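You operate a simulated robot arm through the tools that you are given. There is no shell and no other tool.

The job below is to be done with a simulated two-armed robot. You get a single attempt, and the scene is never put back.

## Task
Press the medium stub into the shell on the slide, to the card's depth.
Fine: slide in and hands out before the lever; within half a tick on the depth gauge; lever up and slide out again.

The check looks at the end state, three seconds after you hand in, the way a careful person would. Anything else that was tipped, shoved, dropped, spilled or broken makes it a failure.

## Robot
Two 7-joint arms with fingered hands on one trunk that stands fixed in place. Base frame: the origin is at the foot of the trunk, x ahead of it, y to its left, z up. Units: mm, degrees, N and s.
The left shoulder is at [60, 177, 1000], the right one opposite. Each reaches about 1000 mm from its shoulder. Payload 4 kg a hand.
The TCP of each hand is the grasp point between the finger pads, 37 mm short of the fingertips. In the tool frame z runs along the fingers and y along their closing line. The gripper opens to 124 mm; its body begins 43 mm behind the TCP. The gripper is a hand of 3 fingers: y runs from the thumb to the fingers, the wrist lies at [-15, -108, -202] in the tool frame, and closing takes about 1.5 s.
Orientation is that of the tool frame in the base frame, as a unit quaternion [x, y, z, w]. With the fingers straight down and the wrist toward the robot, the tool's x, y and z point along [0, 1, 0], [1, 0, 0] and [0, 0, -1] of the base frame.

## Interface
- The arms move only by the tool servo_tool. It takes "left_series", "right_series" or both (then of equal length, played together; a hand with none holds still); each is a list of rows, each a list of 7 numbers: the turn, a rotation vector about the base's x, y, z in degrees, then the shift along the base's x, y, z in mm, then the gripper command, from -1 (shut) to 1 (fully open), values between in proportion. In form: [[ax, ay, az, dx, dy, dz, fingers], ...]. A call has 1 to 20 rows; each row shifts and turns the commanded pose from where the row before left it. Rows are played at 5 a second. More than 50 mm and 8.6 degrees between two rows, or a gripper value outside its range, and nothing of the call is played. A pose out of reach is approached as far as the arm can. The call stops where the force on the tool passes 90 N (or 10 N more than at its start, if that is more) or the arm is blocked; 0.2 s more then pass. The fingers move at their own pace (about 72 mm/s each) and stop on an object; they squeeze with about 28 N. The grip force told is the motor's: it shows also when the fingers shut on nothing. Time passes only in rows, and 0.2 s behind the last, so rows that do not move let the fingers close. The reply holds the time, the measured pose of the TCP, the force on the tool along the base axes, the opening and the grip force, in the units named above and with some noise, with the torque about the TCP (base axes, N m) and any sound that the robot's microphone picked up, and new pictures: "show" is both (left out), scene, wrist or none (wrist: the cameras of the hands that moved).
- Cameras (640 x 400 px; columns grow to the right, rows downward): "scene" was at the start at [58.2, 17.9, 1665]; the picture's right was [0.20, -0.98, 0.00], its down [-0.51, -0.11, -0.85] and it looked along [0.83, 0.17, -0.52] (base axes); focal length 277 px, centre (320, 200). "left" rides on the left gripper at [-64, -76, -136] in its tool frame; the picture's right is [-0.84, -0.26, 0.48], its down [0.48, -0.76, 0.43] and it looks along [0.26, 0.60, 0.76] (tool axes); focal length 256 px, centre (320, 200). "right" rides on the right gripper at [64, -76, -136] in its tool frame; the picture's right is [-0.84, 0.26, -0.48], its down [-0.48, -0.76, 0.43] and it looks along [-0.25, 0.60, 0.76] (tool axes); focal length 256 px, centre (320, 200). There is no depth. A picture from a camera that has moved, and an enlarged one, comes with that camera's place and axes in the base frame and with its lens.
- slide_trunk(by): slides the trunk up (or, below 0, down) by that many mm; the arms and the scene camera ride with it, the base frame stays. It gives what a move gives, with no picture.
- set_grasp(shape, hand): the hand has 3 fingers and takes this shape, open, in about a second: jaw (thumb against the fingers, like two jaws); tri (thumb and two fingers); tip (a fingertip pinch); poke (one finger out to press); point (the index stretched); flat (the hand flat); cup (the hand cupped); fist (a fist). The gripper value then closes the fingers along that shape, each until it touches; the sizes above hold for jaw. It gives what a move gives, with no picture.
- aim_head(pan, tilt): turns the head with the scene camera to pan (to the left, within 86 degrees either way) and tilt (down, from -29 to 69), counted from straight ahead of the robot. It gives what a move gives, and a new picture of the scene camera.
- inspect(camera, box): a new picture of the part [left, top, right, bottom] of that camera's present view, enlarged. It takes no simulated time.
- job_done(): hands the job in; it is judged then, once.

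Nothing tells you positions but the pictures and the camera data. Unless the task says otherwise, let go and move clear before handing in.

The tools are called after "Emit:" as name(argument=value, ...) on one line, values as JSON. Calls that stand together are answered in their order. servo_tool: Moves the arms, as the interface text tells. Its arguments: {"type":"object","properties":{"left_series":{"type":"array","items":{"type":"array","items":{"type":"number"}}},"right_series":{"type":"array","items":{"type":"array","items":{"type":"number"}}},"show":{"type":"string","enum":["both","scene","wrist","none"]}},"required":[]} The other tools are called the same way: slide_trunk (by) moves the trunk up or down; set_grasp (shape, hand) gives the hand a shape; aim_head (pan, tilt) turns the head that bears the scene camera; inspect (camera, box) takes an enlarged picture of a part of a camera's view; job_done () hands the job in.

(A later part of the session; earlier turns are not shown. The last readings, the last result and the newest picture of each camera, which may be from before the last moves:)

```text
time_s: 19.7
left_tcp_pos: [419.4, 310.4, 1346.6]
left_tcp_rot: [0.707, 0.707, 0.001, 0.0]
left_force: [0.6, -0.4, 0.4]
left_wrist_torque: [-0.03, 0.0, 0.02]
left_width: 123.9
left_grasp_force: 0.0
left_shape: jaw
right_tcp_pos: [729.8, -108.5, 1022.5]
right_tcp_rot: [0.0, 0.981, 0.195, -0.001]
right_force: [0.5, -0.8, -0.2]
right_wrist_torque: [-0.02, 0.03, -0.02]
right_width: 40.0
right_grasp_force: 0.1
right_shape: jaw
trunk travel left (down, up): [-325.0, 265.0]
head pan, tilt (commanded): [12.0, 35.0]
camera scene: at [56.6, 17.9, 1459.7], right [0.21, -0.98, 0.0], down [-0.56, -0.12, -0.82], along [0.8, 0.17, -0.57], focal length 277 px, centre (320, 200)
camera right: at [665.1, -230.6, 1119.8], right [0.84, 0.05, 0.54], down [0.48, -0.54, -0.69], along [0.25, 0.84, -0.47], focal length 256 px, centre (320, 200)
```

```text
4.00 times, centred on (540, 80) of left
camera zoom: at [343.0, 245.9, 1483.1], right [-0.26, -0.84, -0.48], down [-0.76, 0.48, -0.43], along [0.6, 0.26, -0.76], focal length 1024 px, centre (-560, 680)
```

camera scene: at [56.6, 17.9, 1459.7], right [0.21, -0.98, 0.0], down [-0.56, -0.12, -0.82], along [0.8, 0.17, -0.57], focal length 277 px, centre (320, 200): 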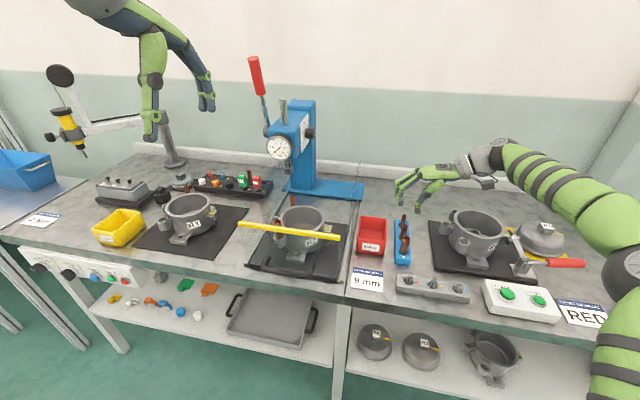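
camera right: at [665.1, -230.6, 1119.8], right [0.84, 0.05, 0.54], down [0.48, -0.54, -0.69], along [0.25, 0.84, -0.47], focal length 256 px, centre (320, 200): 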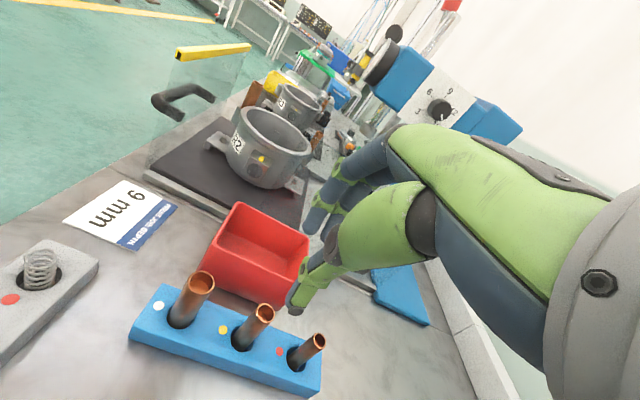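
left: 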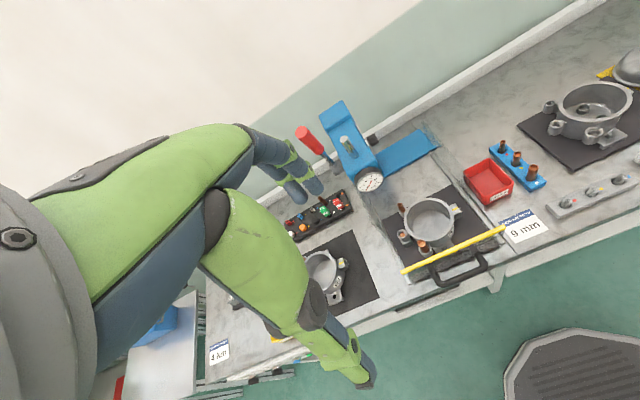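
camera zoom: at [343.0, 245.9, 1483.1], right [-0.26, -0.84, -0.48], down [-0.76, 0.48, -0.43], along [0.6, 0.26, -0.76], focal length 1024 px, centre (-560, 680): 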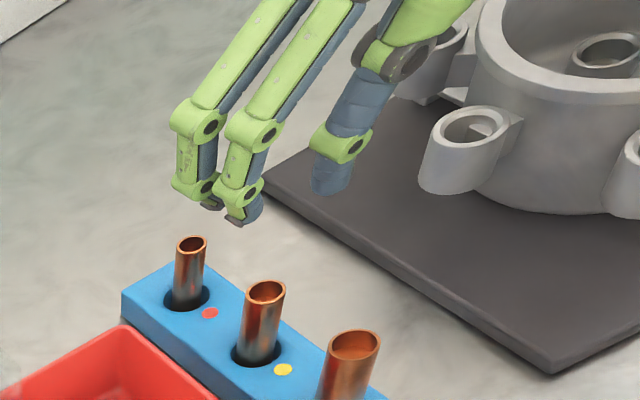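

The thumb face is now vertical and the stub is centred between thumb and fingertips within about 2 mm. I'll go down in two stages, watching the force.

Emit:
servo_tool(right_series=[[0, 0, 0, 0, 0, -30, -0.355], [0, 0, 0, 0, 0, -32, -0.355], [0, 0, 0, 0, 0, -15, -0.355], [0, 0, 0, 0, 0, 0, -0.355]], show="wrist")

Emit:
inspect(camera="scene", box=[380, 190, 428, 250])

Emit:
inspect(camera="left", box=[500, 60, 570, 120])

```text
time_s: 20.7
left_tcp_pos: [418.8, 308.4, 1346.4]
left_tcp_rot: [0.707, 0.708, 0.0, 0.0]
left_force: [0.6, -0.8, -0.3]
left_wrist_torque: [0.0, 0.0, -0.01]
left_width: 123.4
left_grasp_force: 0.1
left_shape: jaw
right_tcp_pos: [727.9, -108.4, 946.6]
right_tcp_rot: [-0.001, 0.981, 0.195, 0.0]
right_force: [0.6, 0.0, 0.8]
right_wrist_torque: [-0.02, -0.03, -0.02]
right_width: 39.9
right_grasp_force: 0.1
right_shape: jaw
trunk travel left (down, up): [-325.0, 265.0]
head pan, tilt (commanded): [12.0, 35.0]
camera right: at [664.5, -230.4, 1042.9], right [0.84, 0.05, 0.54], down [0.48, -0.54, -0.69], along [0.25, 0.84, -0.47], focal length 256 px, centre (320, 200)
```

right: 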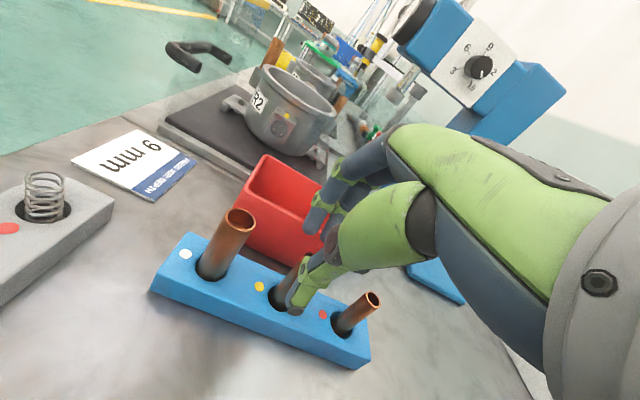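

```text
6.67 times, centred on (404, 220) of scene
camera zoom: at [56.6, 17.9, 1459.7], right [0.21, -0.98, 0.0], down [-0.56, -0.12, -0.82], along [0.8, 0.17, -0.57], focal length 1846 px, centre (-240, 67)
```

zoom: 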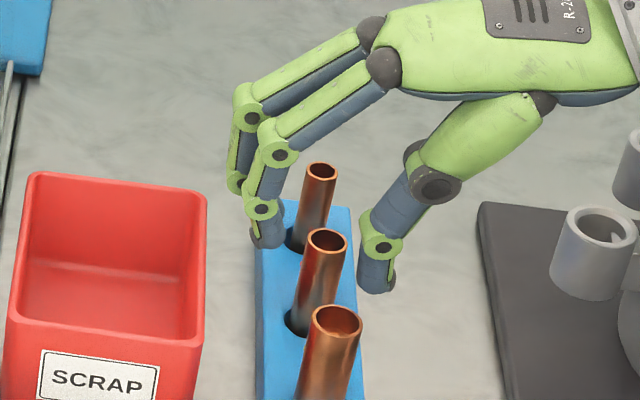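

```text
6.67 times, centred on (535, 90) of left
camera zoom: at [343.0, 245.8, 1483.1], right [-0.26, -0.84, -0.48], down [-0.76, 0.48, -0.43], along [0.6, 0.26, -0.76], focal length 1707 px, centre (-1113, 933)
```

zoom: 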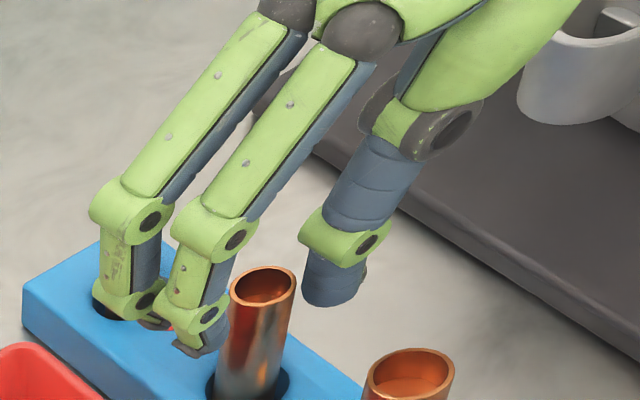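

The fingers straddle the stub in x (714 and 745 around 730) and the thumb is centred. I'll go down the last 22 mm and check for contact.

Emit:
servo_tool(right_series=[[0, 0, 0, 0, 0, -12, -0.355], [0, 0, 0, 0, 0, -10, -0.355], [0, 0, 0, 0, 0, 0, -0.355]], show="wrist")

Emit:
inspect(camera="scene", box=[384, 205, 424, 250])

Emit:
inspect(camera="left", box=[505, 70, 565, 122])

```text
time_s: 21.5
left_tcp_pos: [419.9, 308.5, 1346.4]
left_tcp_rot: [0.707, 0.707, 0.0, 0.0]
left_force: [-0.6, 0.9, 1.3]
left_wrist_torque: [0.0, 0.03, -0.01]
left_width: 123.8
left_grasp_force: 0.1
left_shape: jaw
right_tcp_pos: [729.2, -108.4, 922.4]
right_tcp_rot: [-0.001, 0.981, 0.195, 0.0]
right_force: [-0.4, 0.0, 0.7]
right_wrist_torque: [-0.01, 0.01, -0.01]
right_width: 39.8
right_grasp_force: 0.0
right_shape: jaw
trunk travel left (down, up): [-325.0, 265.0]
head pan, tilt (commanded): [12.0, 35.0]
camera right: at [664.7, -230.6, 1020.5], right [0.84, 0.05, 0.54], down [0.48, -0.54, -0.69], along [0.25, 0.84, -0.47], focal length 256 px, centre (320, 200)
```

right: 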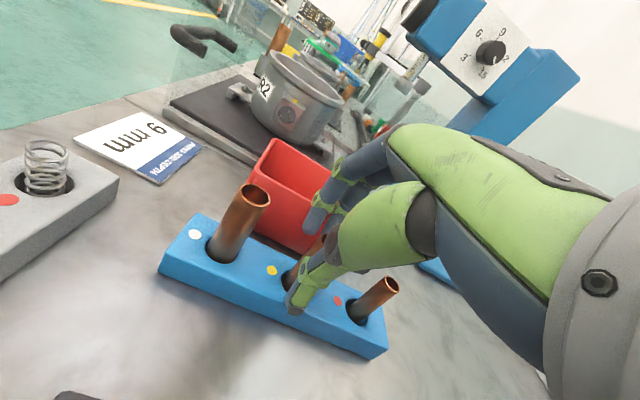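

```text
8.89 times, centred on (404, 228) of scene
camera zoom: at [56.6, 17.8, 1459.8], right [0.21, -0.98, 0.0], down [-0.56, -0.12, -0.82], along [0.8, 0.17, -0.57], focal length 2461 px, centre (-427, -44)
```

zoom: 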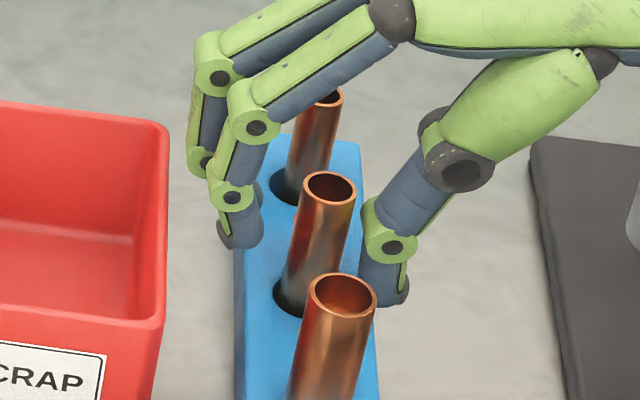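

```text
7.69 times, centred on (535, 96) of left
camera zoom: at [342.9, 245.8, 1483.1], right [-0.26, -0.84, -0.48], down [-0.76, 0.48, -0.43], along [0.6, 0.26, -0.76], focal length 1969 px, centre (-1334, 1000)
```

zoom: 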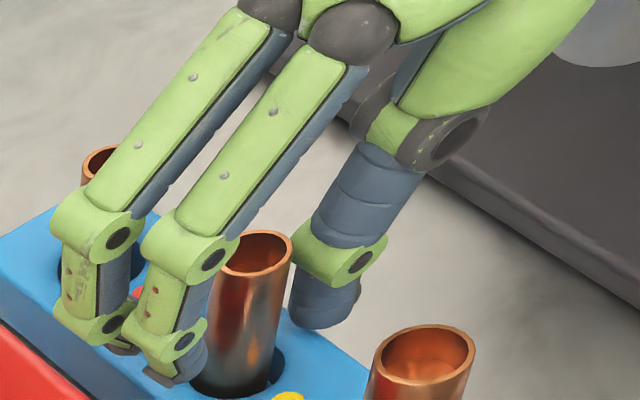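

No contact, and the stub is between thumb and fingers. I'll centre by 2.5 mm in −y and then close the grip.

Emit:
servo_tool(right_series=[[0, 0, 0, 0.5, -2.5, 0, -0.355], [0, 0, 0, 0, 0, 0, -0.6], [0, 0, 0, 0, 0, 0, -0.7], [0, 0, 0, 0, 0, 0, -0.8], [0, 0, 0, 0, 0, 0, -1], [0, 0, 0, 0, 0, 0, -1], [0, 0, 0, 0, 0, 0, -1]], show="wrist")

Emit:
inspect(camera="scene", box=[384, 205, 424, 250])

Emit:
inspect(camera="left", box=[505, 70, 565, 122])

```text
time_s: 23.1
left_tcp_pos: [419.1, 308.0, 1346.3]
left_tcp_rot: [0.707, 0.707, 0.0, 0.001]
left_force: [-0.8, 0.1, 0.6]
left_wrist_torque: [0.0, 0.0, 0.02]
left_width: 123.5
left_grasp_force: 0.1
left_shape: jaw
right_tcp_pos: [729.0, -110.7, 923.4]
right_tcp_rot: [0.0, 0.981, 0.195, 0.0]
right_force: [0.6, 0.0, -0.5]
right_wrist_torque: [-0.02, 0.0, -0.01]
right_width: 11.7
right_grasp_force: 28.1
right_shape: jaw
trunk travel left (down, up): [-325.0, 265.0]
head pan, tilt (commanded): [12.0, 35.0]
camera right: at [665.5, -232.5, 1021.0], right [0.84, 0.05, 0.54], down [0.48, -0.54, -0.69], along [0.25, 0.84, -0.47], focal length 256 px, centre (320, 200)
```

right: 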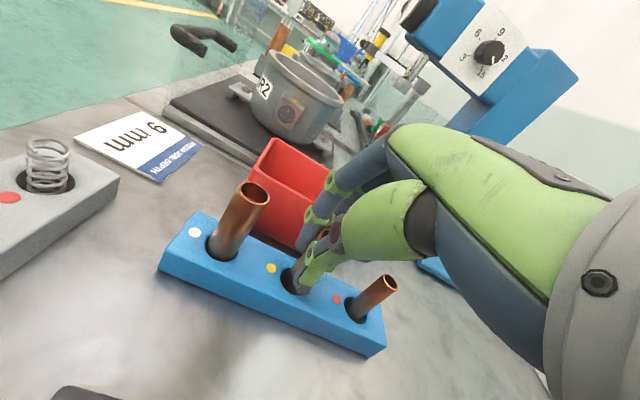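

```text
8.89 times, centred on (404, 228) of scene
camera zoom: at [56.6, 17.8, 1459.7], right [0.21, -0.98, 0.0], down [-0.56, -0.12, -0.82], along [0.8, 0.17, -0.57], focal length 2461 px, centre (-427, -44)
```

zoom: 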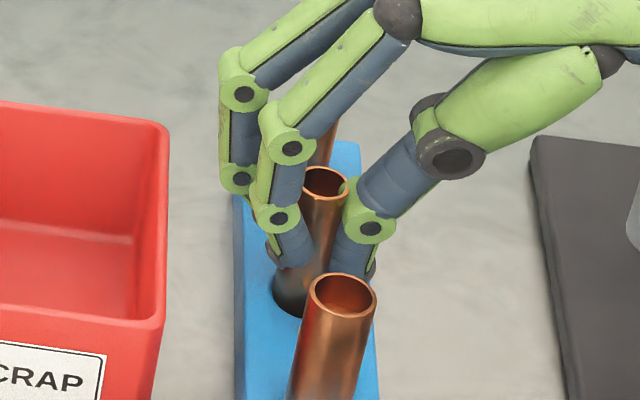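

```text
7.69 times, centred on (535, 96) of left
camera zoom: at [343.0, 245.8, 1483.1], right [-0.26, -0.84, -0.48], down [-0.76, 0.48, -0.43], along [0.6, 0.26, -0.76], focal length 1969 px, centre (-1334, 1000)
```

zoom: 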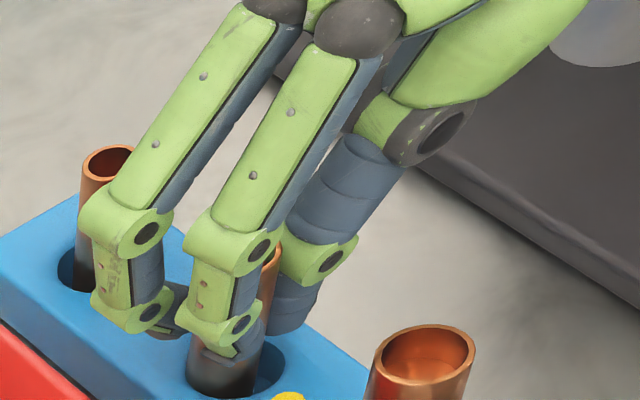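

The stub is gripped with 28 N and looks upright. I'll lift it straight up out of the rack and check.

Emit:
servo_tool(right_series=[[0, 0, 0, 0, 0, 10, -1], [0, 0, 0, 0, 0, 15, -1], [0, 0, 0, 0, 0, 25, -1], [0, 0, 0, 0, 0, 40, -1], [0, 0, 0, 0, 0, 40, -1], [0, 0, 0, 0, 0, 30, -1], [0, 0, 0, 0, 0, 0, -1]], show="both")

Emit:
inspect(camera="scene", box=[380, 150, 428, 210])

Emit:
inspect(camera="left", box=[480, 0, 600, 100])

Emit:
inspect(camera="right", box=[240, 180, 360, 310])

```text
time_s: 24.7
left_tcp_pos: [418.2, 309.3, 1346.4]
left_tcp_rot: [0.707, 0.708, -0.001, 0.0]
left_force: [-0.3, 0.3, 0.0]
left_wrist_torque: [-0.03, 0.02, 0.01]
left_width: 123.7
left_grasp_force: 0.1
left_shape: jaw
right_tcp_pos: [727.3, -110.9, 1084.0]
right_tcp_rot: [0.0, 0.981, 0.195, 0.0]
right_force: [-0.5, -0.3, -0.2]
right_wrist_torque: [0.02, -0.01, -0.01]
right_width: 11.3
right_grasp_force: 28.0
right_shape: jaw
trunk travel left (down, up): [-325.0, 265.0]
head pan, tilt (commanded): [12.0, 35.0]
camera scene: at [56.7, 17.9, 1459.7], right [0.21, -0.98, 0.0], down [-0.56, -0.12, -0.82], along [0.8, 0.17, -0.57], focal length 277 px, centre (320, 200)
camera right: at [663.1, -232.5, 1180.4], right [0.84, 0.05, 0.54], down [0.48, -0.54, -0.69], along [0.25, 0.84, -0.47], focal length 256 px, centre (320, 200)
```

scene: 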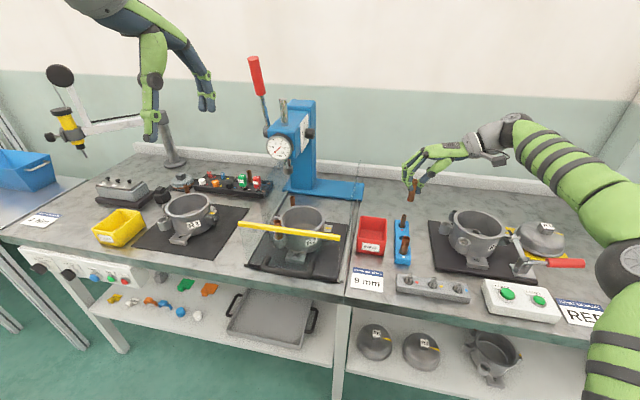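
right: 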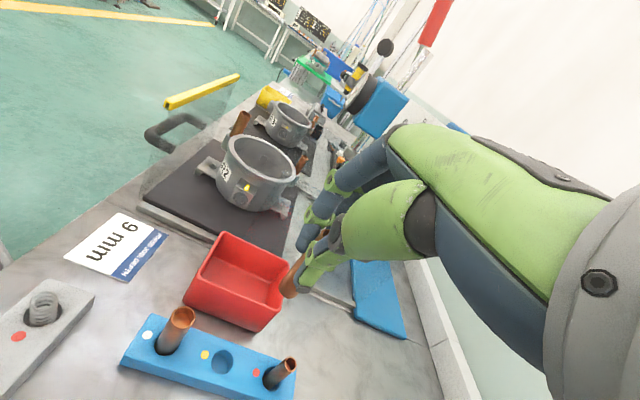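

```text
6.67 times, centred on (404, 180) of scene
camera zoom: at [56.7, 17.9, 1459.7], right [0.21, -0.98, 0.0], down [-0.56, -0.12, -0.82], along [0.8, 0.17, -0.57], focal length 1846 px, centre (-240, 333)
```

zoom: 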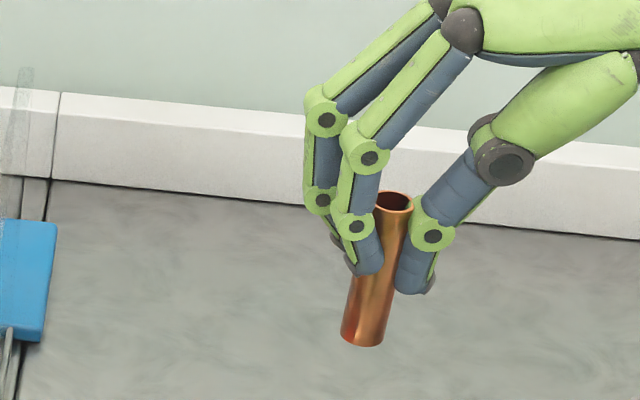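

```text
4.00 times, centred on (540, 50) of left
camera zoom: at [343.0, 245.8, 1483.1], right [-0.26, -0.84, -0.48], down [-0.76, 0.48, -0.43], along [0.6, 0.26, -0.76], focal length 1024 px, centre (-560, 800)
```

zoom: 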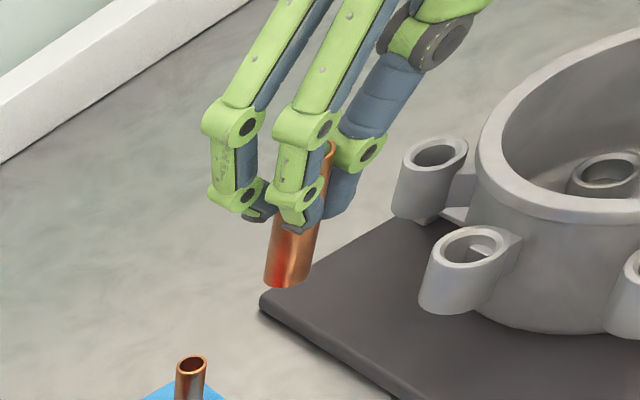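

```text
3.08 times, centred on (300, 245) of right
camera zoom: at [663.1, -232.5, 1180.4], right [0.84, 0.05, 0.54], down [0.48, -0.54, -0.69], along [0.25, 0.84, -0.47], focal length 788 px, centre (382, 62)
```

zoom: 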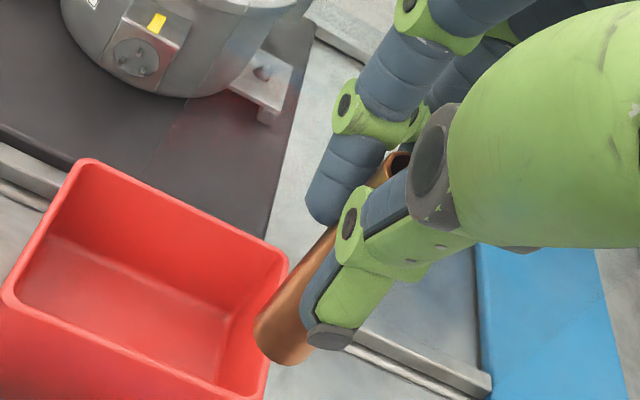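

The stub came out cleanly, hanging upright, about 64 mm long with its bottom near [731, −98, 1013]. The left hand is in the right arm's way, so I'll first move it to the left, turned to look at the boss from the left side.

Emit:
servo_tool(left_series=[[0, 0, -8.2, 10, 30, -5, 0.5], [0, 0, -8.2, 10, 30, -5, 0], [0, 0, -8.2, 15, 25, -15, 0], [0, 0, -8.2, 15, 20, -20, 0], [0, 0, -8.2, 20, 15, -20, 0], [0, 0, -8.2, 20, 10, -20, 0], [0, 0, -8.2, 20, 10, -20, 0], [0, 0, -8.2, 20, 10, -20, 0], [0, 0, -8.2, 20, 10, -20, 0], [0, 0, -8.2, 20, 5, -20, 0], [0, 0, -8, 14, 1, -15, 0], [0, 0, 0, 0, 0, 0, 0]], show="both")

```text
time_s: 27.3
left_tcp_pos: [583.1, 469.2, 1155.4]
left_tcp_rot: [1.0, -0.001, 0.0, 0.0]
left_force: [0.0, -0.3, -0.6]
left_wrist_torque: [-0.01, -0.01, -0.03]
left_width: 62.1
left_grasp_force: 0.0
left_shape: jaw
left hand out of reach, approached as far as the arm can: row 11
right_tcp_pos: [726.9, -110.4, 1083.3]
right_tcp_rot: [-0.001, 0.981, 0.195, 0.001]
right_force: [1.0, 0.8, -0.5]
right_wrist_torque: [0.01, -0.01, -0.03]
right_width: 11.6
right_grasp_force: 27.9
right_shape: jaw
trunk travel left (down, up): [-325.0, 265.0]
head pan, tilt (commanded): [12.0, 35.0]
camera scene: at [56.3, 18.2, 1459.8], right [0.21, -0.98, 0.0], down [-0.56, -0.12, -0.82], along [0.8, 0.17, -0.57], focal length 277 px, centre (320, 200)
camera left: at [521.5, 546.8, 1292.9], right [-0.84, 0.26, -0.48], down [0.48, 0.76, -0.43], along [0.26, -0.6, -0.76], focal length 256 px, centre (320, 200)
```

scene: 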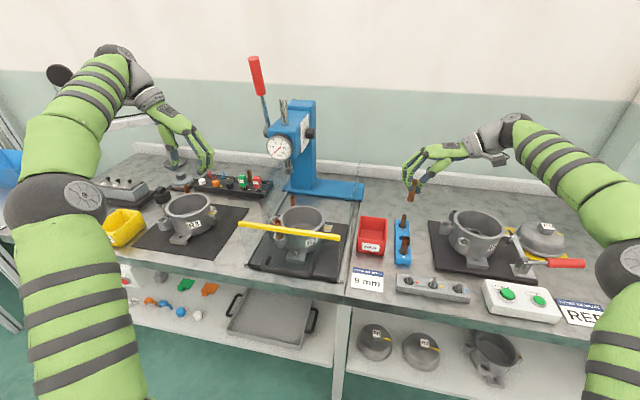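
left: 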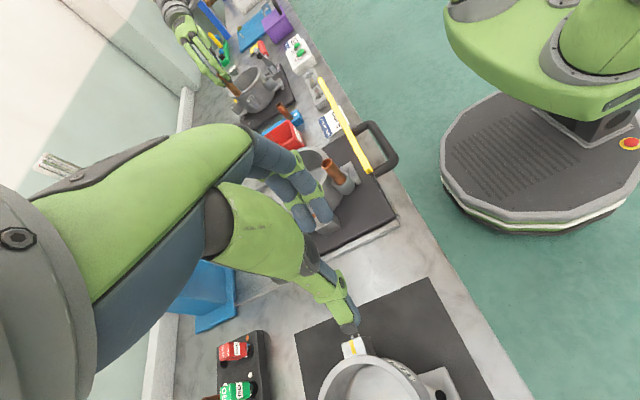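

The left hand is parked out of the way. Now I'll carry the stub over, rotating the right hand −90° about z while moving toward the boss at a safe height, with the stub bottom above z≈1050.

Emit:
servo_tool(right_series=[[0, 0, 0, 0, 0, 25, -1], [0, 0, 0, 0, 0, 20, -1], [0, 0, -8.2, -8, 36, 0, -1], [0, 0, -8.2, -8, 36, 0, -1], [0, 0, -8.2, -8, 36, 0, -1], [0, 0, -8.2, -8, 36, 0, -1], [0, 0, -8.2, -8, 36, 0, -1], [0, 0, -8.2, -8, 36, 0, -1], [0, 0, -8.2, -8, 36, 0, -1], [0, 0, -8.2, -8, 36, 0, -1], [0, 0, -8.2, -8, 36, 0, -1], [0, 0, -8.2, -8, 36, 0, -1], [0, 0, -8, -7, 36, 0, -1], [0, 0, 0, 0, 0, 0, -1], [0, 0, 0, 0, 0, 0, -1]], show="both")

```text
time_s: 30.5
left_tcp_pos: [585.0, 469.8, 1156.3]
left_tcp_rot: [1.0, 0.002, 0.0, 0.001]
left_force: [-0.6, -0.1, 0.1]
left_wrist_torque: [0.04, 0.0, -0.04]
left_width: 62.2
left_grasp_force: 0.1
left_shape: jaw
right_tcp_pos: [645.9, 286.4, 1129.8]
right_tcp_rot: [0.694, 0.693, 0.138, 0.138]
right_force: [0.4, -0.3, -1.0]
right_wrist_torque: [-0.03, 0.04, -0.05]
right_width: 10.3
right_grasp_force: 27.5
right_shape: jaw
trunk travel left (down, up): [-325.0, 265.0]
head pan, tilt (commanded): [12.0, 35.0]
camera scene: at [56.6, 17.9, 1459.7], right [0.21, -0.98, 0.0], down [-0.56, -0.12, -0.82], along [0.8, 0.17, -0.57], focal length 277 px, centre (320, 200)
camera right: at [523.7, 350.2, 1227.0], right [0.05, -0.84, 0.54], down [-0.54, -0.48, -0.69], along [0.84, -0.26, -0.47], focal length 256 px, centre (320, 200)
```

scene: 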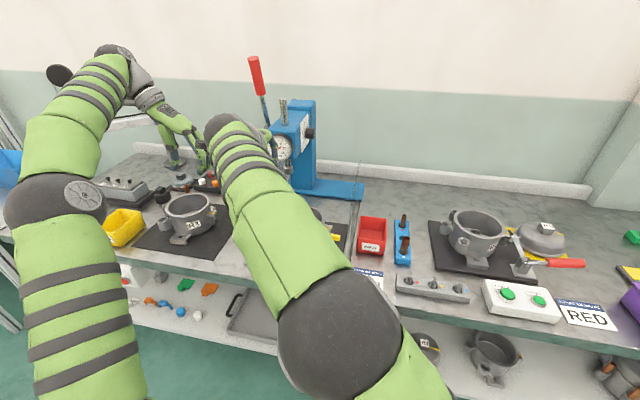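
right: 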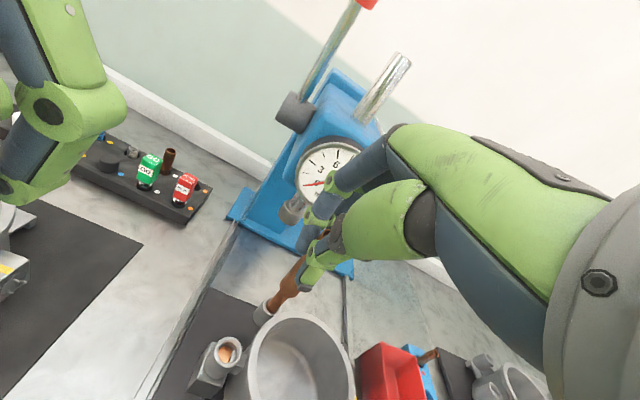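

The right arm blocks the head camera's view of the boss, but the wrist camera shows both stub and boss. I'll zoom in on those.

Emit:
inspect(camera="right", box=[190, 210, 390, 400])

Emit:
inspect(camera="right", box=[250, 210, 350, 310])

Emit:
inspect(camera="left", box=[160, 60, 480, 300])

```text
2.11 times, centred on (290, 305) of right
camera zoom: at [523.7, 350.2, 1227.0], right [0.05, -0.84, 0.54], down [-0.54, -0.48, -0.69], along [0.84, -0.26, -0.47], focal length 539 px, centre (383, -21)
```

zoom: 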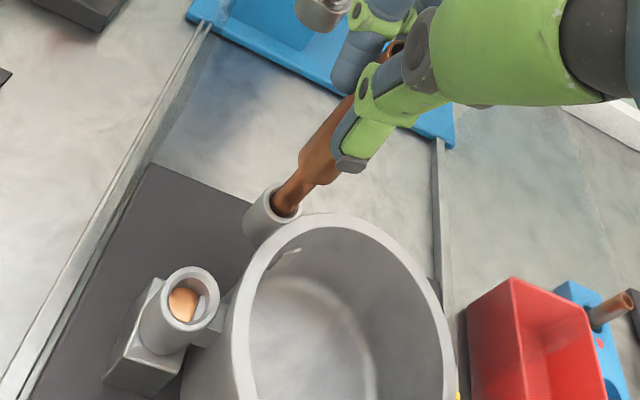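

```text
4.00 times, centred on (300, 260) of right
camera zoom: at [523.7, 350.2, 1227.0], right [0.05, -0.84, 0.54], down [-0.54, -0.48, -0.69], along [0.84, -0.26, -0.47], focal length 1024 px, centre (400, -40)
```

zoom: 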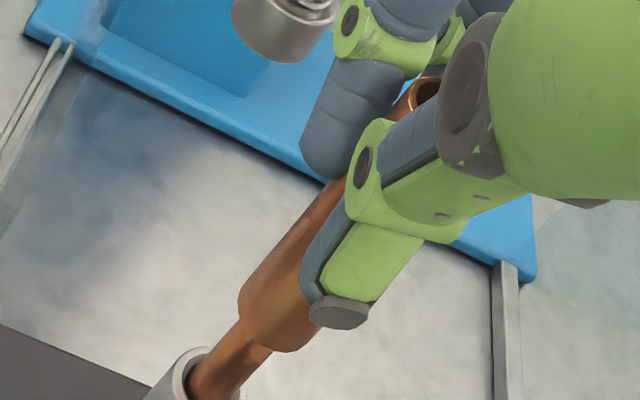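

```text
1.67 times, centred on (320, 180) of left
camera zoom: at [521.7, 546.4, 1292.9], right [-0.84, 0.26, -0.48], down [0.48, 0.76, -0.43], along [0.26, -0.6, -0.76], focal length 427 px, centre (320, 233)
```

zoom: 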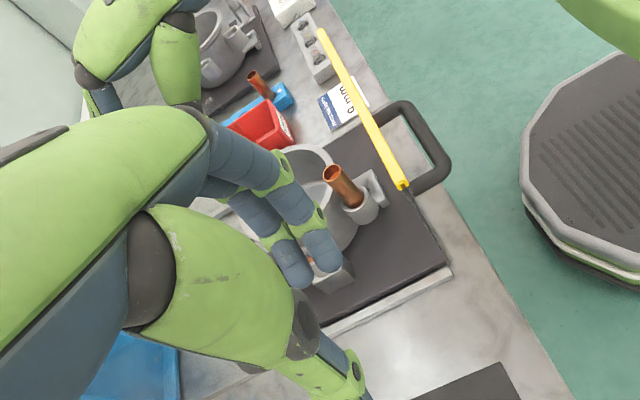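

The grip is unchanged. Compared in the wrist-camera frame, the stub bottom must move about (−4, +5) mm to sit over the boss. I'll make that correction and come down to about 20 mm above it.

Emit:
servo_tool(right_series=[[0, 0, 0, -2, 3, -30, -1], [0, 0, 0, -1.7, 2.4, -30, -1], [0, 0, 0, 0, 0, -20, -1], [0, 0, 0, 0, 0, 0, -1], [0, 0, 0, 0, 0, 0, -1]], show="wrist")

Emit:
inspect(camera="right", box=[200, 230, 340, 350])

Emit:
inspect(camera="left", box=[260, 130, 380, 250])

```text
time_s: 31.7
left_tcp_pos: [586.1, 471.0, 1155.9]
left_tcp_rot: [1.0, 0.0, 0.0, 0.0]
left_force: [0.6, 0.1, 0.3]
left_wrist_torque: [0.02, -0.01, -0.01]
left_width: 62.3
left_grasp_force: 0.1
left_shape: jaw
right_tcp_pos: [640.5, 289.3, 1050.0]
right_tcp_rot: [0.693, 0.694, 0.139, 0.138]
right_force: [-0.4, -0.8, -1.5]
right_wrist_torque: [-0.02, 0.03, 0.01]
right_width: 10.1
right_grasp_force: 28.1
right_shape: jaw
trunk travel left (down, up): [-325.0, 265.0]
head pan, tilt (commanded): [12.0, 35.0]
camera right: at [517.8, 354.2, 1146.8], right [0.05, -0.84, 0.54], down [-0.54, -0.48, -0.69], along [0.84, -0.25, -0.47], focal length 256 px, centre (320, 200)
```

right: 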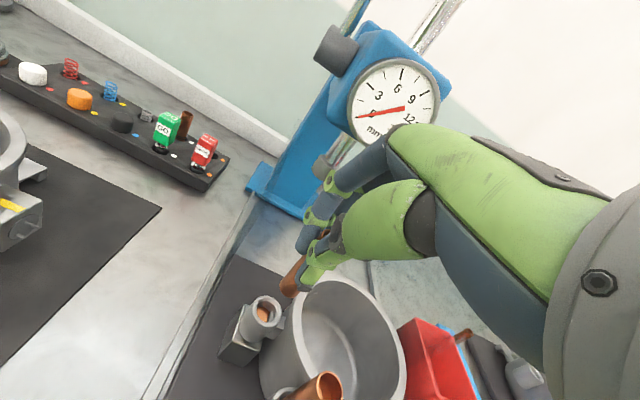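

```text
3.33 times, centred on (270, 290) of right
camera zoom: at [517.8, 354.2, 1146.8], right [0.05, -0.84, 0.54], down [-0.54, -0.48, -0.69], along [0.84, -0.25, -0.47], focal length 853 px, centre (487, -100)
```

zoom: 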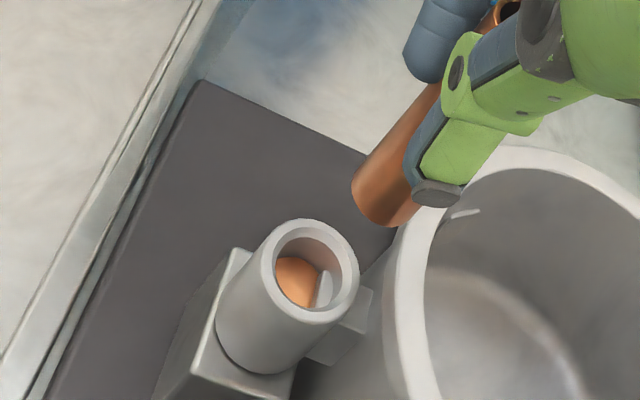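

```text
3.33 times, centred on (320, 190) of left
camera zoom: at [521.9, 546.3, 1292.9], right [-0.84, 0.26, -0.48], down [0.48, 0.76, -0.43], along [0.26, -0.6, -0.76], focal length 853 px, centre (320, 233)
```

zoom: 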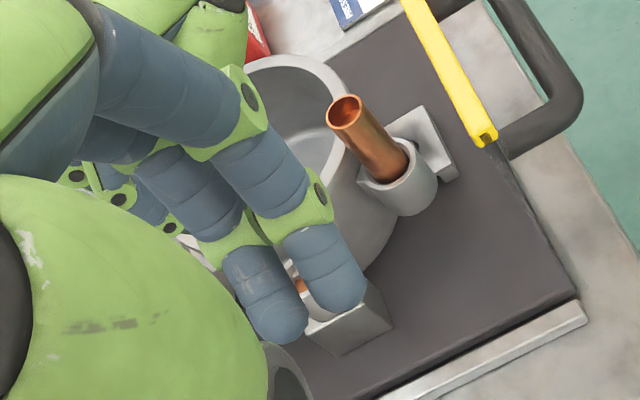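

The wrist camera gives a clear view of the stub bottom and the bore. The stub must move about 3 mm in +y, so I'll come down another 22 mm with that correction and recheck.

Emit:
servo_tool(right_series=[[0, 0, 0, -0.3, 2, -10, -1], [0, 0, 0, -0.2, 1.4, -12, -1], [0, 0, 0, 0, 0, 0, -1], [0, 0, 0, 0, 0, 0, -1]], show="wrist")

Emit:
inspect(camera="right", box=[230, 250, 320, 330])

Emit:
inspect(camera="left", box=[290, 170, 340, 220])

```text
time_s: 32.7
left_tcp_pos: [585.7, 468.2, 1156.3]
left_tcp_rot: [1.0, 0.0, 0.0, 0.001]
left_force: [-0.2, 0.3, -0.6]
left_wrist_torque: [0.0, 0.01, 0.02]
left_width: 62.1
left_grasp_force: 0.1
left_shape: jaw
right_tcp_pos: [639.0, 292.7, 1027.3]
right_tcp_rot: [0.693, 0.694, 0.138, 0.137]
right_force: [-0.3, 0.8, -1.1]
right_wrist_torque: [0.04, -0.02, 0.0]
right_width: 10.1
right_grasp_force: 28.0
right_shape: jaw
trunk travel left (down, up): [-325.0, 265.0]
head pan, tilt (commanded): [12.0, 35.0]
camera right: at [516.5, 356.7, 1125.2], right [0.05, -0.84, 0.54], down [-0.54, -0.48, -0.69], along [0.84, -0.25, -0.47], focal length 256 px, centre (320, 200)
```

right: 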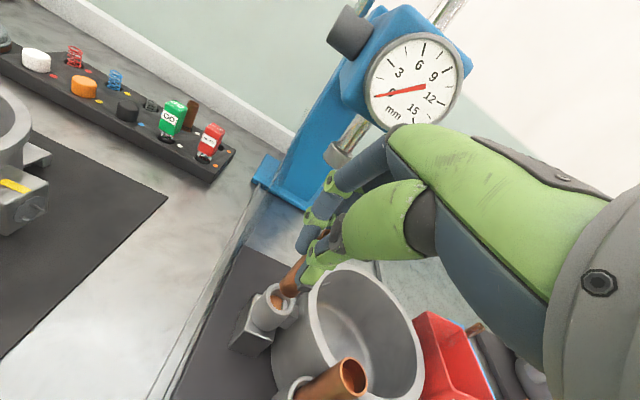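

```text
5.00 times, centred on (275, 290) of right
camera zoom: at [516.5, 356.7, 1125.2], right [0.05, -0.84, 0.54], down [-0.54, -0.48, -0.69], along [0.84, -0.25, -0.47], focal length 1280 px, centre (545, -250)
```

zoom: 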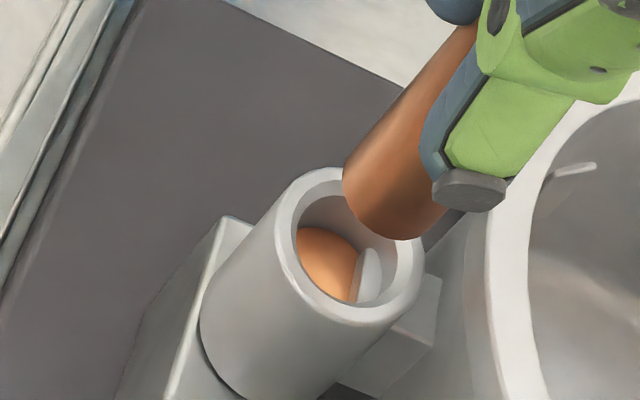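

```text
8.00 times, centred on (315, 195) of left
camera zoom: at [521.9, 546.3, 1292.9], right [-0.84, 0.26, -0.48], down [0.48, 0.76, -0.43], along [0.26, -0.6, -0.76], focal length 2048 px, centre (360, 240)
```

zoom: 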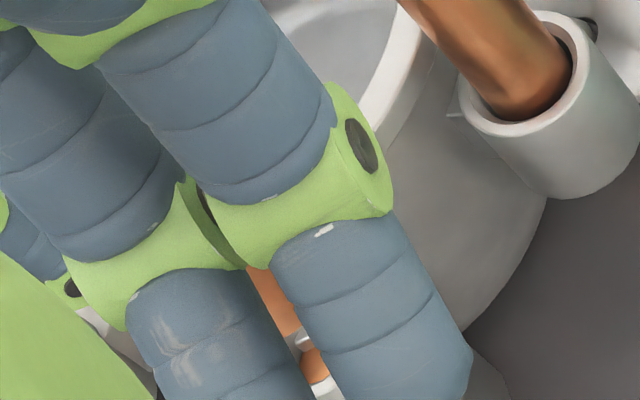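

The stub is now 15–24 mm above the boss, but the depth is a bit uncertain from this single view. I'll lower in small steps, watching force and picture, so the final offset is read right at the rim.

Emit:
servo_tool(right_series=[[0, 0, 0, 0, 0, -5, -1], [0, 0, 0, 0, 0, -4, -1], [0, 0, 0, 0, 0, 0, -1], [0, 0, 0, 0, 0, 0, -1]], show="none")

Emit:
inspect(camera="right", box=[245, 260, 317, 320])

```text
time_s: 33.7
left_tcp_pos: [584.8, 469.1, 1156.2]
left_tcp_rot: [1.0, 0.0, 0.0, 0.0]
left_force: [0.5, -0.2, -0.2]
left_wrist_torque: [-0.01, -0.01, 0.03]
left_width: 62.1
left_grasp_force: 0.1
left_shape: jaw
right_tcp_pos: [640.2, 295.2, 1017.8]
right_tcp_rot: [0.693, 0.694, 0.137, 0.139]
right_force: [0.1, -0.1, -0.2]
right_wrist_torque: [0.0, 0.0, -0.01]
right_width: 10.0
right_grasp_force: 28.2
right_shape: jaw
trunk travel left (down, up): [-325.0, 265.0]
head pan, tilt (commanded): [12.0, 35.0]
```

```text
6.67 times, centred on (281, 290) of right
camera zoom: at [516.8, 358.5, 1115.7], right [0.05, -0.84, 0.54], down [-0.54, -0.48, -0.69], along [0.84, -0.25, -0.47], focal length 1707 px, centre (580, -400)
```

zoom: 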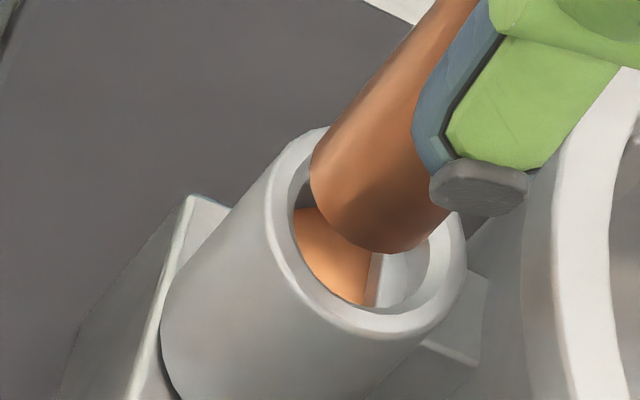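

No contact yet; the hand is slowly drifting about 2 mm too far in +y. I'll correct −2.5 mm in y and lower another 4 mm.

Emit:
servo_tool(right_series=[[0, 0, 0, 0, -2.5, 0, -1], [0, 0, 0, 0, 0, -4, -1], [0, 0, 0, 0, 0, 0, -1], [0, 0, 0, 0, 0, 0, -1], [0, 0, 0, 0, 0, 0, -1]], show="none")

Emit:
inspect(camera="right", box=[245, 260, 317, 320])

```text
time_s: 34.9
left_tcp_pos: [585.9, 470.0, 1156.4]
left_tcp_rot: [1.0, -0.001, 0.0, 0.0]
left_force: [0.2, 1.0, 0.6]
left_wrist_torque: [0.0, 0.0, 0.04]
left_width: 62.3
left_grasp_force: 0.1
left_shape: jaw
right_tcp_pos: [638.3, 291.4, 1014.0]
right_tcp_rot: [0.693, 0.694, 0.139, 0.137]
right_force: [-0.8, 0.3, 0.2]
right_wrist_torque: [0.03, 0.01, -0.01]
right_width: 10.3
right_grasp_force: 27.7
right_shape: jaw
trunk travel left (down, up): [-325.0, 265.0]
head pan, tilt (commanded): [12.0, 35.0]
```

```text
6.67 times, centred on (281, 290) of right
camera zoom: at [516.6, 355.8, 1111.4], right [0.05, -0.84, 0.54], down [-0.54, -0.48, -0.69], along [0.84, -0.25, -0.47], focal length 1707 px, centre (580, -400)
```

zoom: 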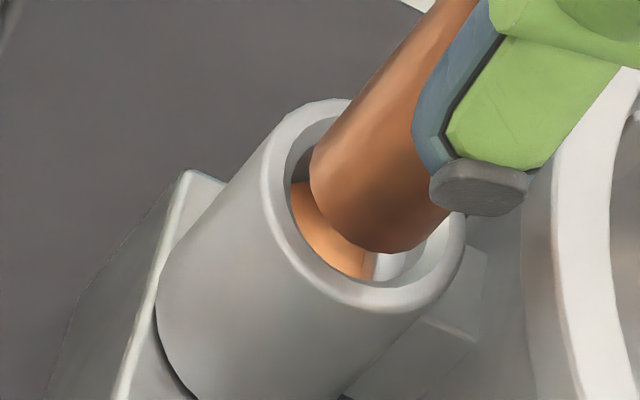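

Triangulating from successive wrist views puts the boss top a bit lower (~935) and the stub about 3–6 mm short in x. I'll correct part of that and lower 5 mm more.

Emit:
servo_tool(right_series=[[0, 0, 0, 3, -1, 0, -1], [0, 0, 0, 0, 0, -5, -1], [0, 0, 0, 0, 0, 0, -1], [0, 0, 0, 0, 0, 0, -1], [0, 0, 0, 0, 0, 0, -1]], show="none")

Emit:
inspect(camera="right", box=[245, 260, 317, 320])

Emit:
inspect(camera="left", box=[300, 190, 340, 230])

```text
time_s: 36.1
left_tcp_pos: [586.2, 468.6, 1155.6]
left_tcp_rot: [1.0, 0.0, 0.0, 0.001]
left_force: [-0.1, 0.2, 0.3]
left_wrist_torque: [-0.02, -0.04, 0.02]
left_width: 62.2
left_grasp_force: 0.1
left_shape: jaw
right_tcp_pos: [642.2, 290.3, 1008.9]
right_tcp_rot: [0.693, 0.694, 0.138, 0.138]
right_force: [0.5, -0.3, -0.4]
right_wrist_torque: [-0.02, 0.03, 0.02]
right_width: 9.9
right_grasp_force: 27.8
right_shape: jaw
trunk travel left (down, up): [-325.0, 265.0]
head pan, tilt (commanded): [12.0, 35.0]
```

```text
6.67 times, centred on (281, 290) of right
camera zoom: at [519.3, 354.7, 1105.9], right [0.05, -0.84, 0.54], down [-0.54, -0.48, -0.69], along [0.84, -0.25, -0.47], focal length 1707 px, centre (580, -400)
```

zoom: 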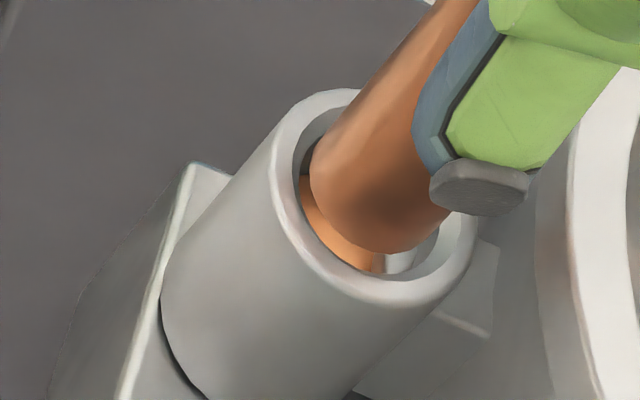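

```text
10.00 times, centred on (320, 210) of left
camera zoom: at [521.9, 546.4, 1292.9], right [-0.84, 0.26, -0.48], down [0.48, 0.76, -0.43], along [0.26, -0.6, -0.76], focal length 2560 px, centre (320, 100)
```

zoom: 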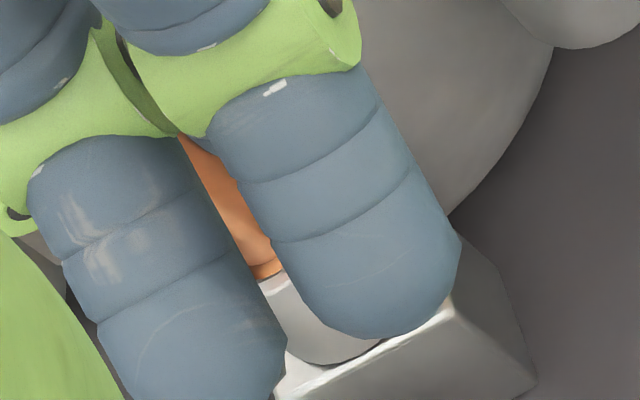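

A slim gap in the left view shows the stub bottom almost at the rim. I'll open the left hand and raise it a bit so its camera can see the boss between its fingers.

Emit:
servo_tool(left_series=[[0, 0, 0, 0, 0, 20, 1], [0, 0, 0, 0, 0, 20, 1], [0, 0, 0, 0, 0, 20, 1], [0, 0, 0, 0, 0, 20, 1], [0, 0, 0, 0, 0, 0, 1]], show="wrist")

Emit:
inspect(camera="left", box=[280, 180, 380, 270])

```text
time_s: 37.3
left_tcp_pos: [584.8, 469.8, 1164.9]
left_tcp_rot: [1.0, 0.003, 0.003, 0.0]
left_force: [-0.3, -1.2, -0.1]
left_wrist_torque: [0.01, -0.03, 0.01]
left_width: 123.6
left_grasp_force: 0.0
left_shape: jaw
left hand out of reach, approached as far as the arm can: row 1, 2, 3, 4
right_tcp_pos: [641.8, 290.6, 1009.3]
right_tcp_rot: [0.693, 0.694, 0.138, 0.138]
right_force: [-0.2, 0.1, 0.1]
right_wrist_torque: [-0.04, 0.01, 0.01]
right_width: 10.2
right_grasp_force: 28.3
right_shape: jaw
trunk travel left (down, up): [-325.0, 265.0]
head pan, tilt (commanded): [12.0, 35.0]
camera left: at [520.0, 545.2, 1301.6], right [-0.84, 0.25, -0.49], down [0.48, 0.76, -0.43], along [0.26, -0.6, -0.76], focal length 256 px, centre (320, 200)
```

left: 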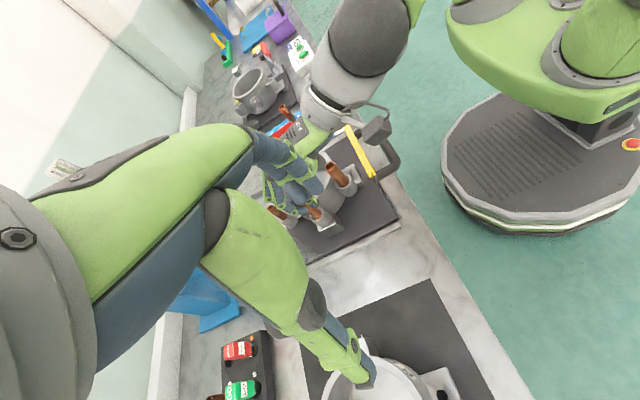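

```text
4.44 times, centred on (330, 225) of left
camera zoom: at [520.0, 545.2, 1301.6], right [-0.84, 0.25, -0.49], down [0.48, 0.76, -0.43], along [0.26, -0.6, -0.76], focal length 1138 px, centre (276, 89)
```

zoom: 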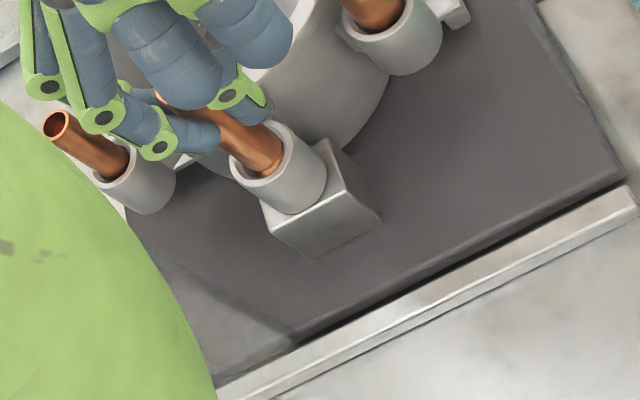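

Opening the left hand gives a clear side view of the stub and boss. I'll zoom in there.

Emit:
inspect(camera="left", box=[305, 192, 345, 232])

Emit:
inspect(camera="left", box=[310, 200, 334, 224])

```text
10.00 times, centred on (325, 212) of left
camera zoom: at [520.0, 545.2, 1301.6], right [-0.84, 0.25, -0.49], down [0.48, 0.76, -0.43], along [0.26, -0.6, -0.76], focal length 2560 px, centre (270, 80)
```

zoom: 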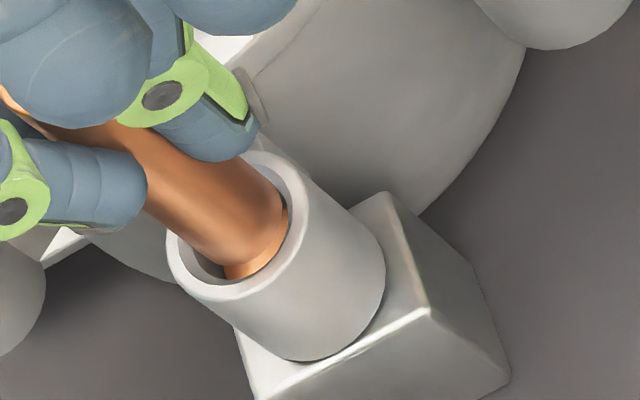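

```text
16.00 times, centred on (322, 212) of left
camera zoom: at [520.0, 545.2, 1301.6], right [-0.84, 0.25, -0.49], down [0.48, 0.76, -0.43], along [0.26, -0.6, -0.76], focal length 4096 px, centre (288, 8)
```

zoom: 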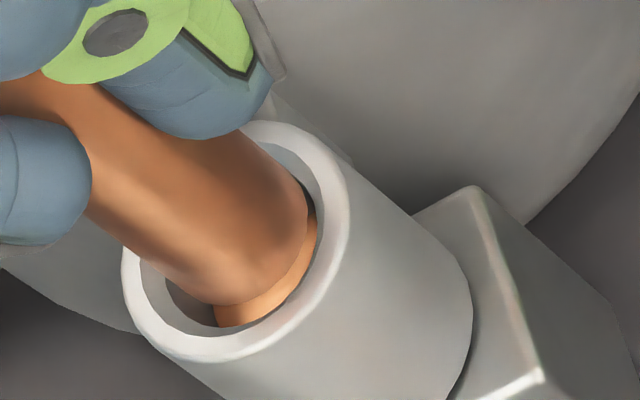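

Triangulating from both wrist cameras, the stub bottom is about 5 mm above the rim and needs about (+2.5, −2) mm. I'll apply that and look again from both sides.

Emit:
servo_tool(right_series=[[0, 0, 0, 2.2, -1.8, 0, -1], [0, 0, 0, 0, 0, -2, -1], [0, 0, 0, 0, 0, 0, -1], [0, 0, 0, 0, 0, 0, -1], [0, 0, 0, 0, 0, 0, -1]], show="none")

Emit:
inspect(camera="right", box=[245, 260, 317, 320])

Emit:
inspect(camera="left", box=[310, 200, 334, 224])

```text
time_s: 38.5
left_tcp_pos: [584.3, 468.2, 1164.4]
left_tcp_rot: [1.0, 0.002, 0.003, 0.0]
left_force: [0.6, -0.9, 0.2]
left_wrist_torque: [-0.01, 0.0, 0.01]
left_width: 123.5
left_grasp_force: 0.1
left_shape: jaw
right_tcp_pos: [644.5, 289.5, 1006.5]
right_tcp_rot: [0.694, 0.694, 0.138, 0.138]
right_force: [0.2, -0.3, -0.1]
right_wrist_torque: [0.0, -0.01, 0.02]
right_width: 10.3
right_grasp_force: 28.6
right_shape: jaw
trunk travel left (down, up): [-325.0, 265.0]
head pan, tilt (commanded): [12.0, 35.0]
```

```text
6.67 times, centred on (281, 290) of right
camera zoom: at [521.3, 353.1, 1104.3], right [0.05, -0.84, 0.54], down [-0.54, -0.48, -0.69], along [0.84, -0.25, -0.47], focal length 1707 px, centre (580, -400)
```

zoom: 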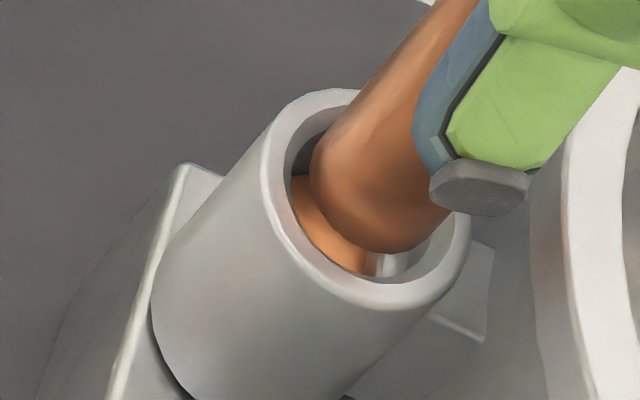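

```text
16.00 times, centred on (322, 212) of left
camera zoom: at [520.0, 545.2, 1301.6], right [-0.84, 0.25, -0.49], down [0.48, 0.76, -0.43], along [0.26, -0.6, -0.76], focal length 4096 px, centre (288, 8)
```

zoom: 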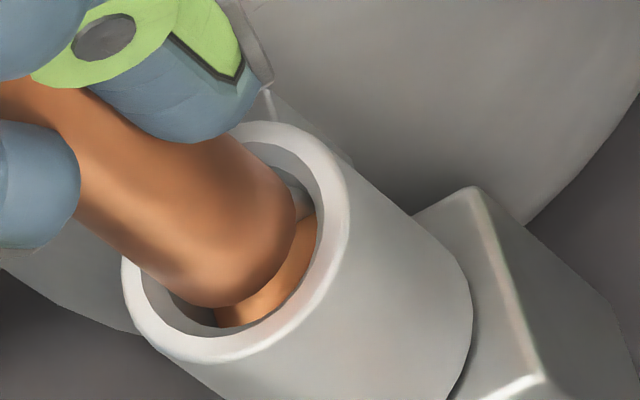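

Fitting the outlines in both views gives almost zero lateral error, with the stub about 3–4 mm above the rim. I'll lower gently in 1.5 mm steps and watch the force.

Emit:
servo_tool(right_series=[[0, 0, 0, 0, 0, -1.5, -1], [0, 0, 0, 0, 0, -1.5, -1], [0, 0, 0, 0, 0, 0, -1], [0, 0, 0, 0, 0, 0, -1]], show="none")

Emit:
inspect(camera="right", box=[245, 260, 317, 320])

Emit:
inspect(camera="left", box=[310, 200, 334, 224])

```text
time_s: 39.5
left_tcp_pos: [584.7, 470.0, 1164.6]
left_tcp_rot: [1.0, 0.002, 0.002, 0.0]
left_force: [-0.4, -0.4, -0.2]
left_wrist_torque: [0.02, -0.01, 0.02]
left_width: 123.7
left_grasp_force: 0.1
left_shape: jaw
right_tcp_pos: [644.6, 288.3, 1002.9]
right_tcp_rot: [0.693, 0.694, 0.138, 0.138]
right_force: [0.3, 0.4, 0.5]
right_wrist_torque: [-0.01, -0.02, 0.0]
right_width: 10.3
right_grasp_force: 27.7
right_shape: jaw
trunk travel left (down, up): [-325.0, 265.0]
head pan, tilt (commanded): [12.0, 35.0]
```

```text
6.67 times, centred on (281, 290) of right
camera zoom: at [521.8, 352.9, 1100.9], right [0.05, -0.84, 0.54], down [-0.54, -0.48, -0.69], along [0.84, -0.25, -0.47], focal length 1707 px, centre (580, -400)
```

zoom: 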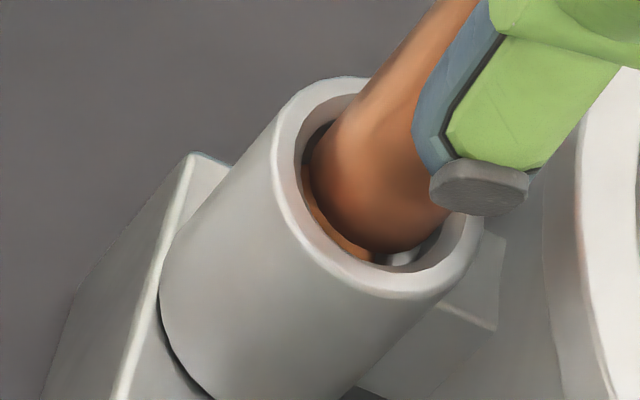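

```text
16.00 times, centred on (322, 212) of left
camera zoom: at [520.0, 545.2, 1301.6], right [-0.84, 0.25, -0.49], down [0.48, 0.76, -0.43], along [0.26, -0.6, -0.76], focal length 4096 px, centre (288, 8)
```

zoom: 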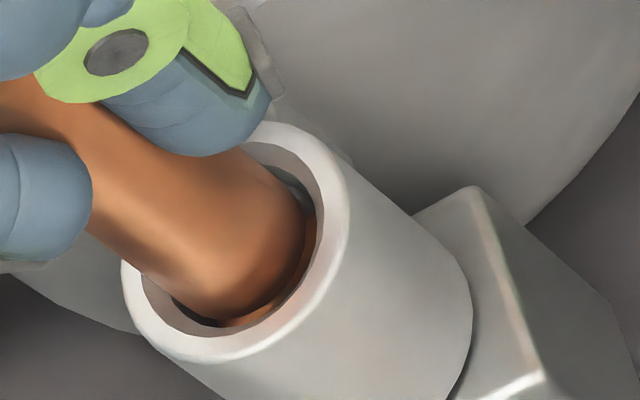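

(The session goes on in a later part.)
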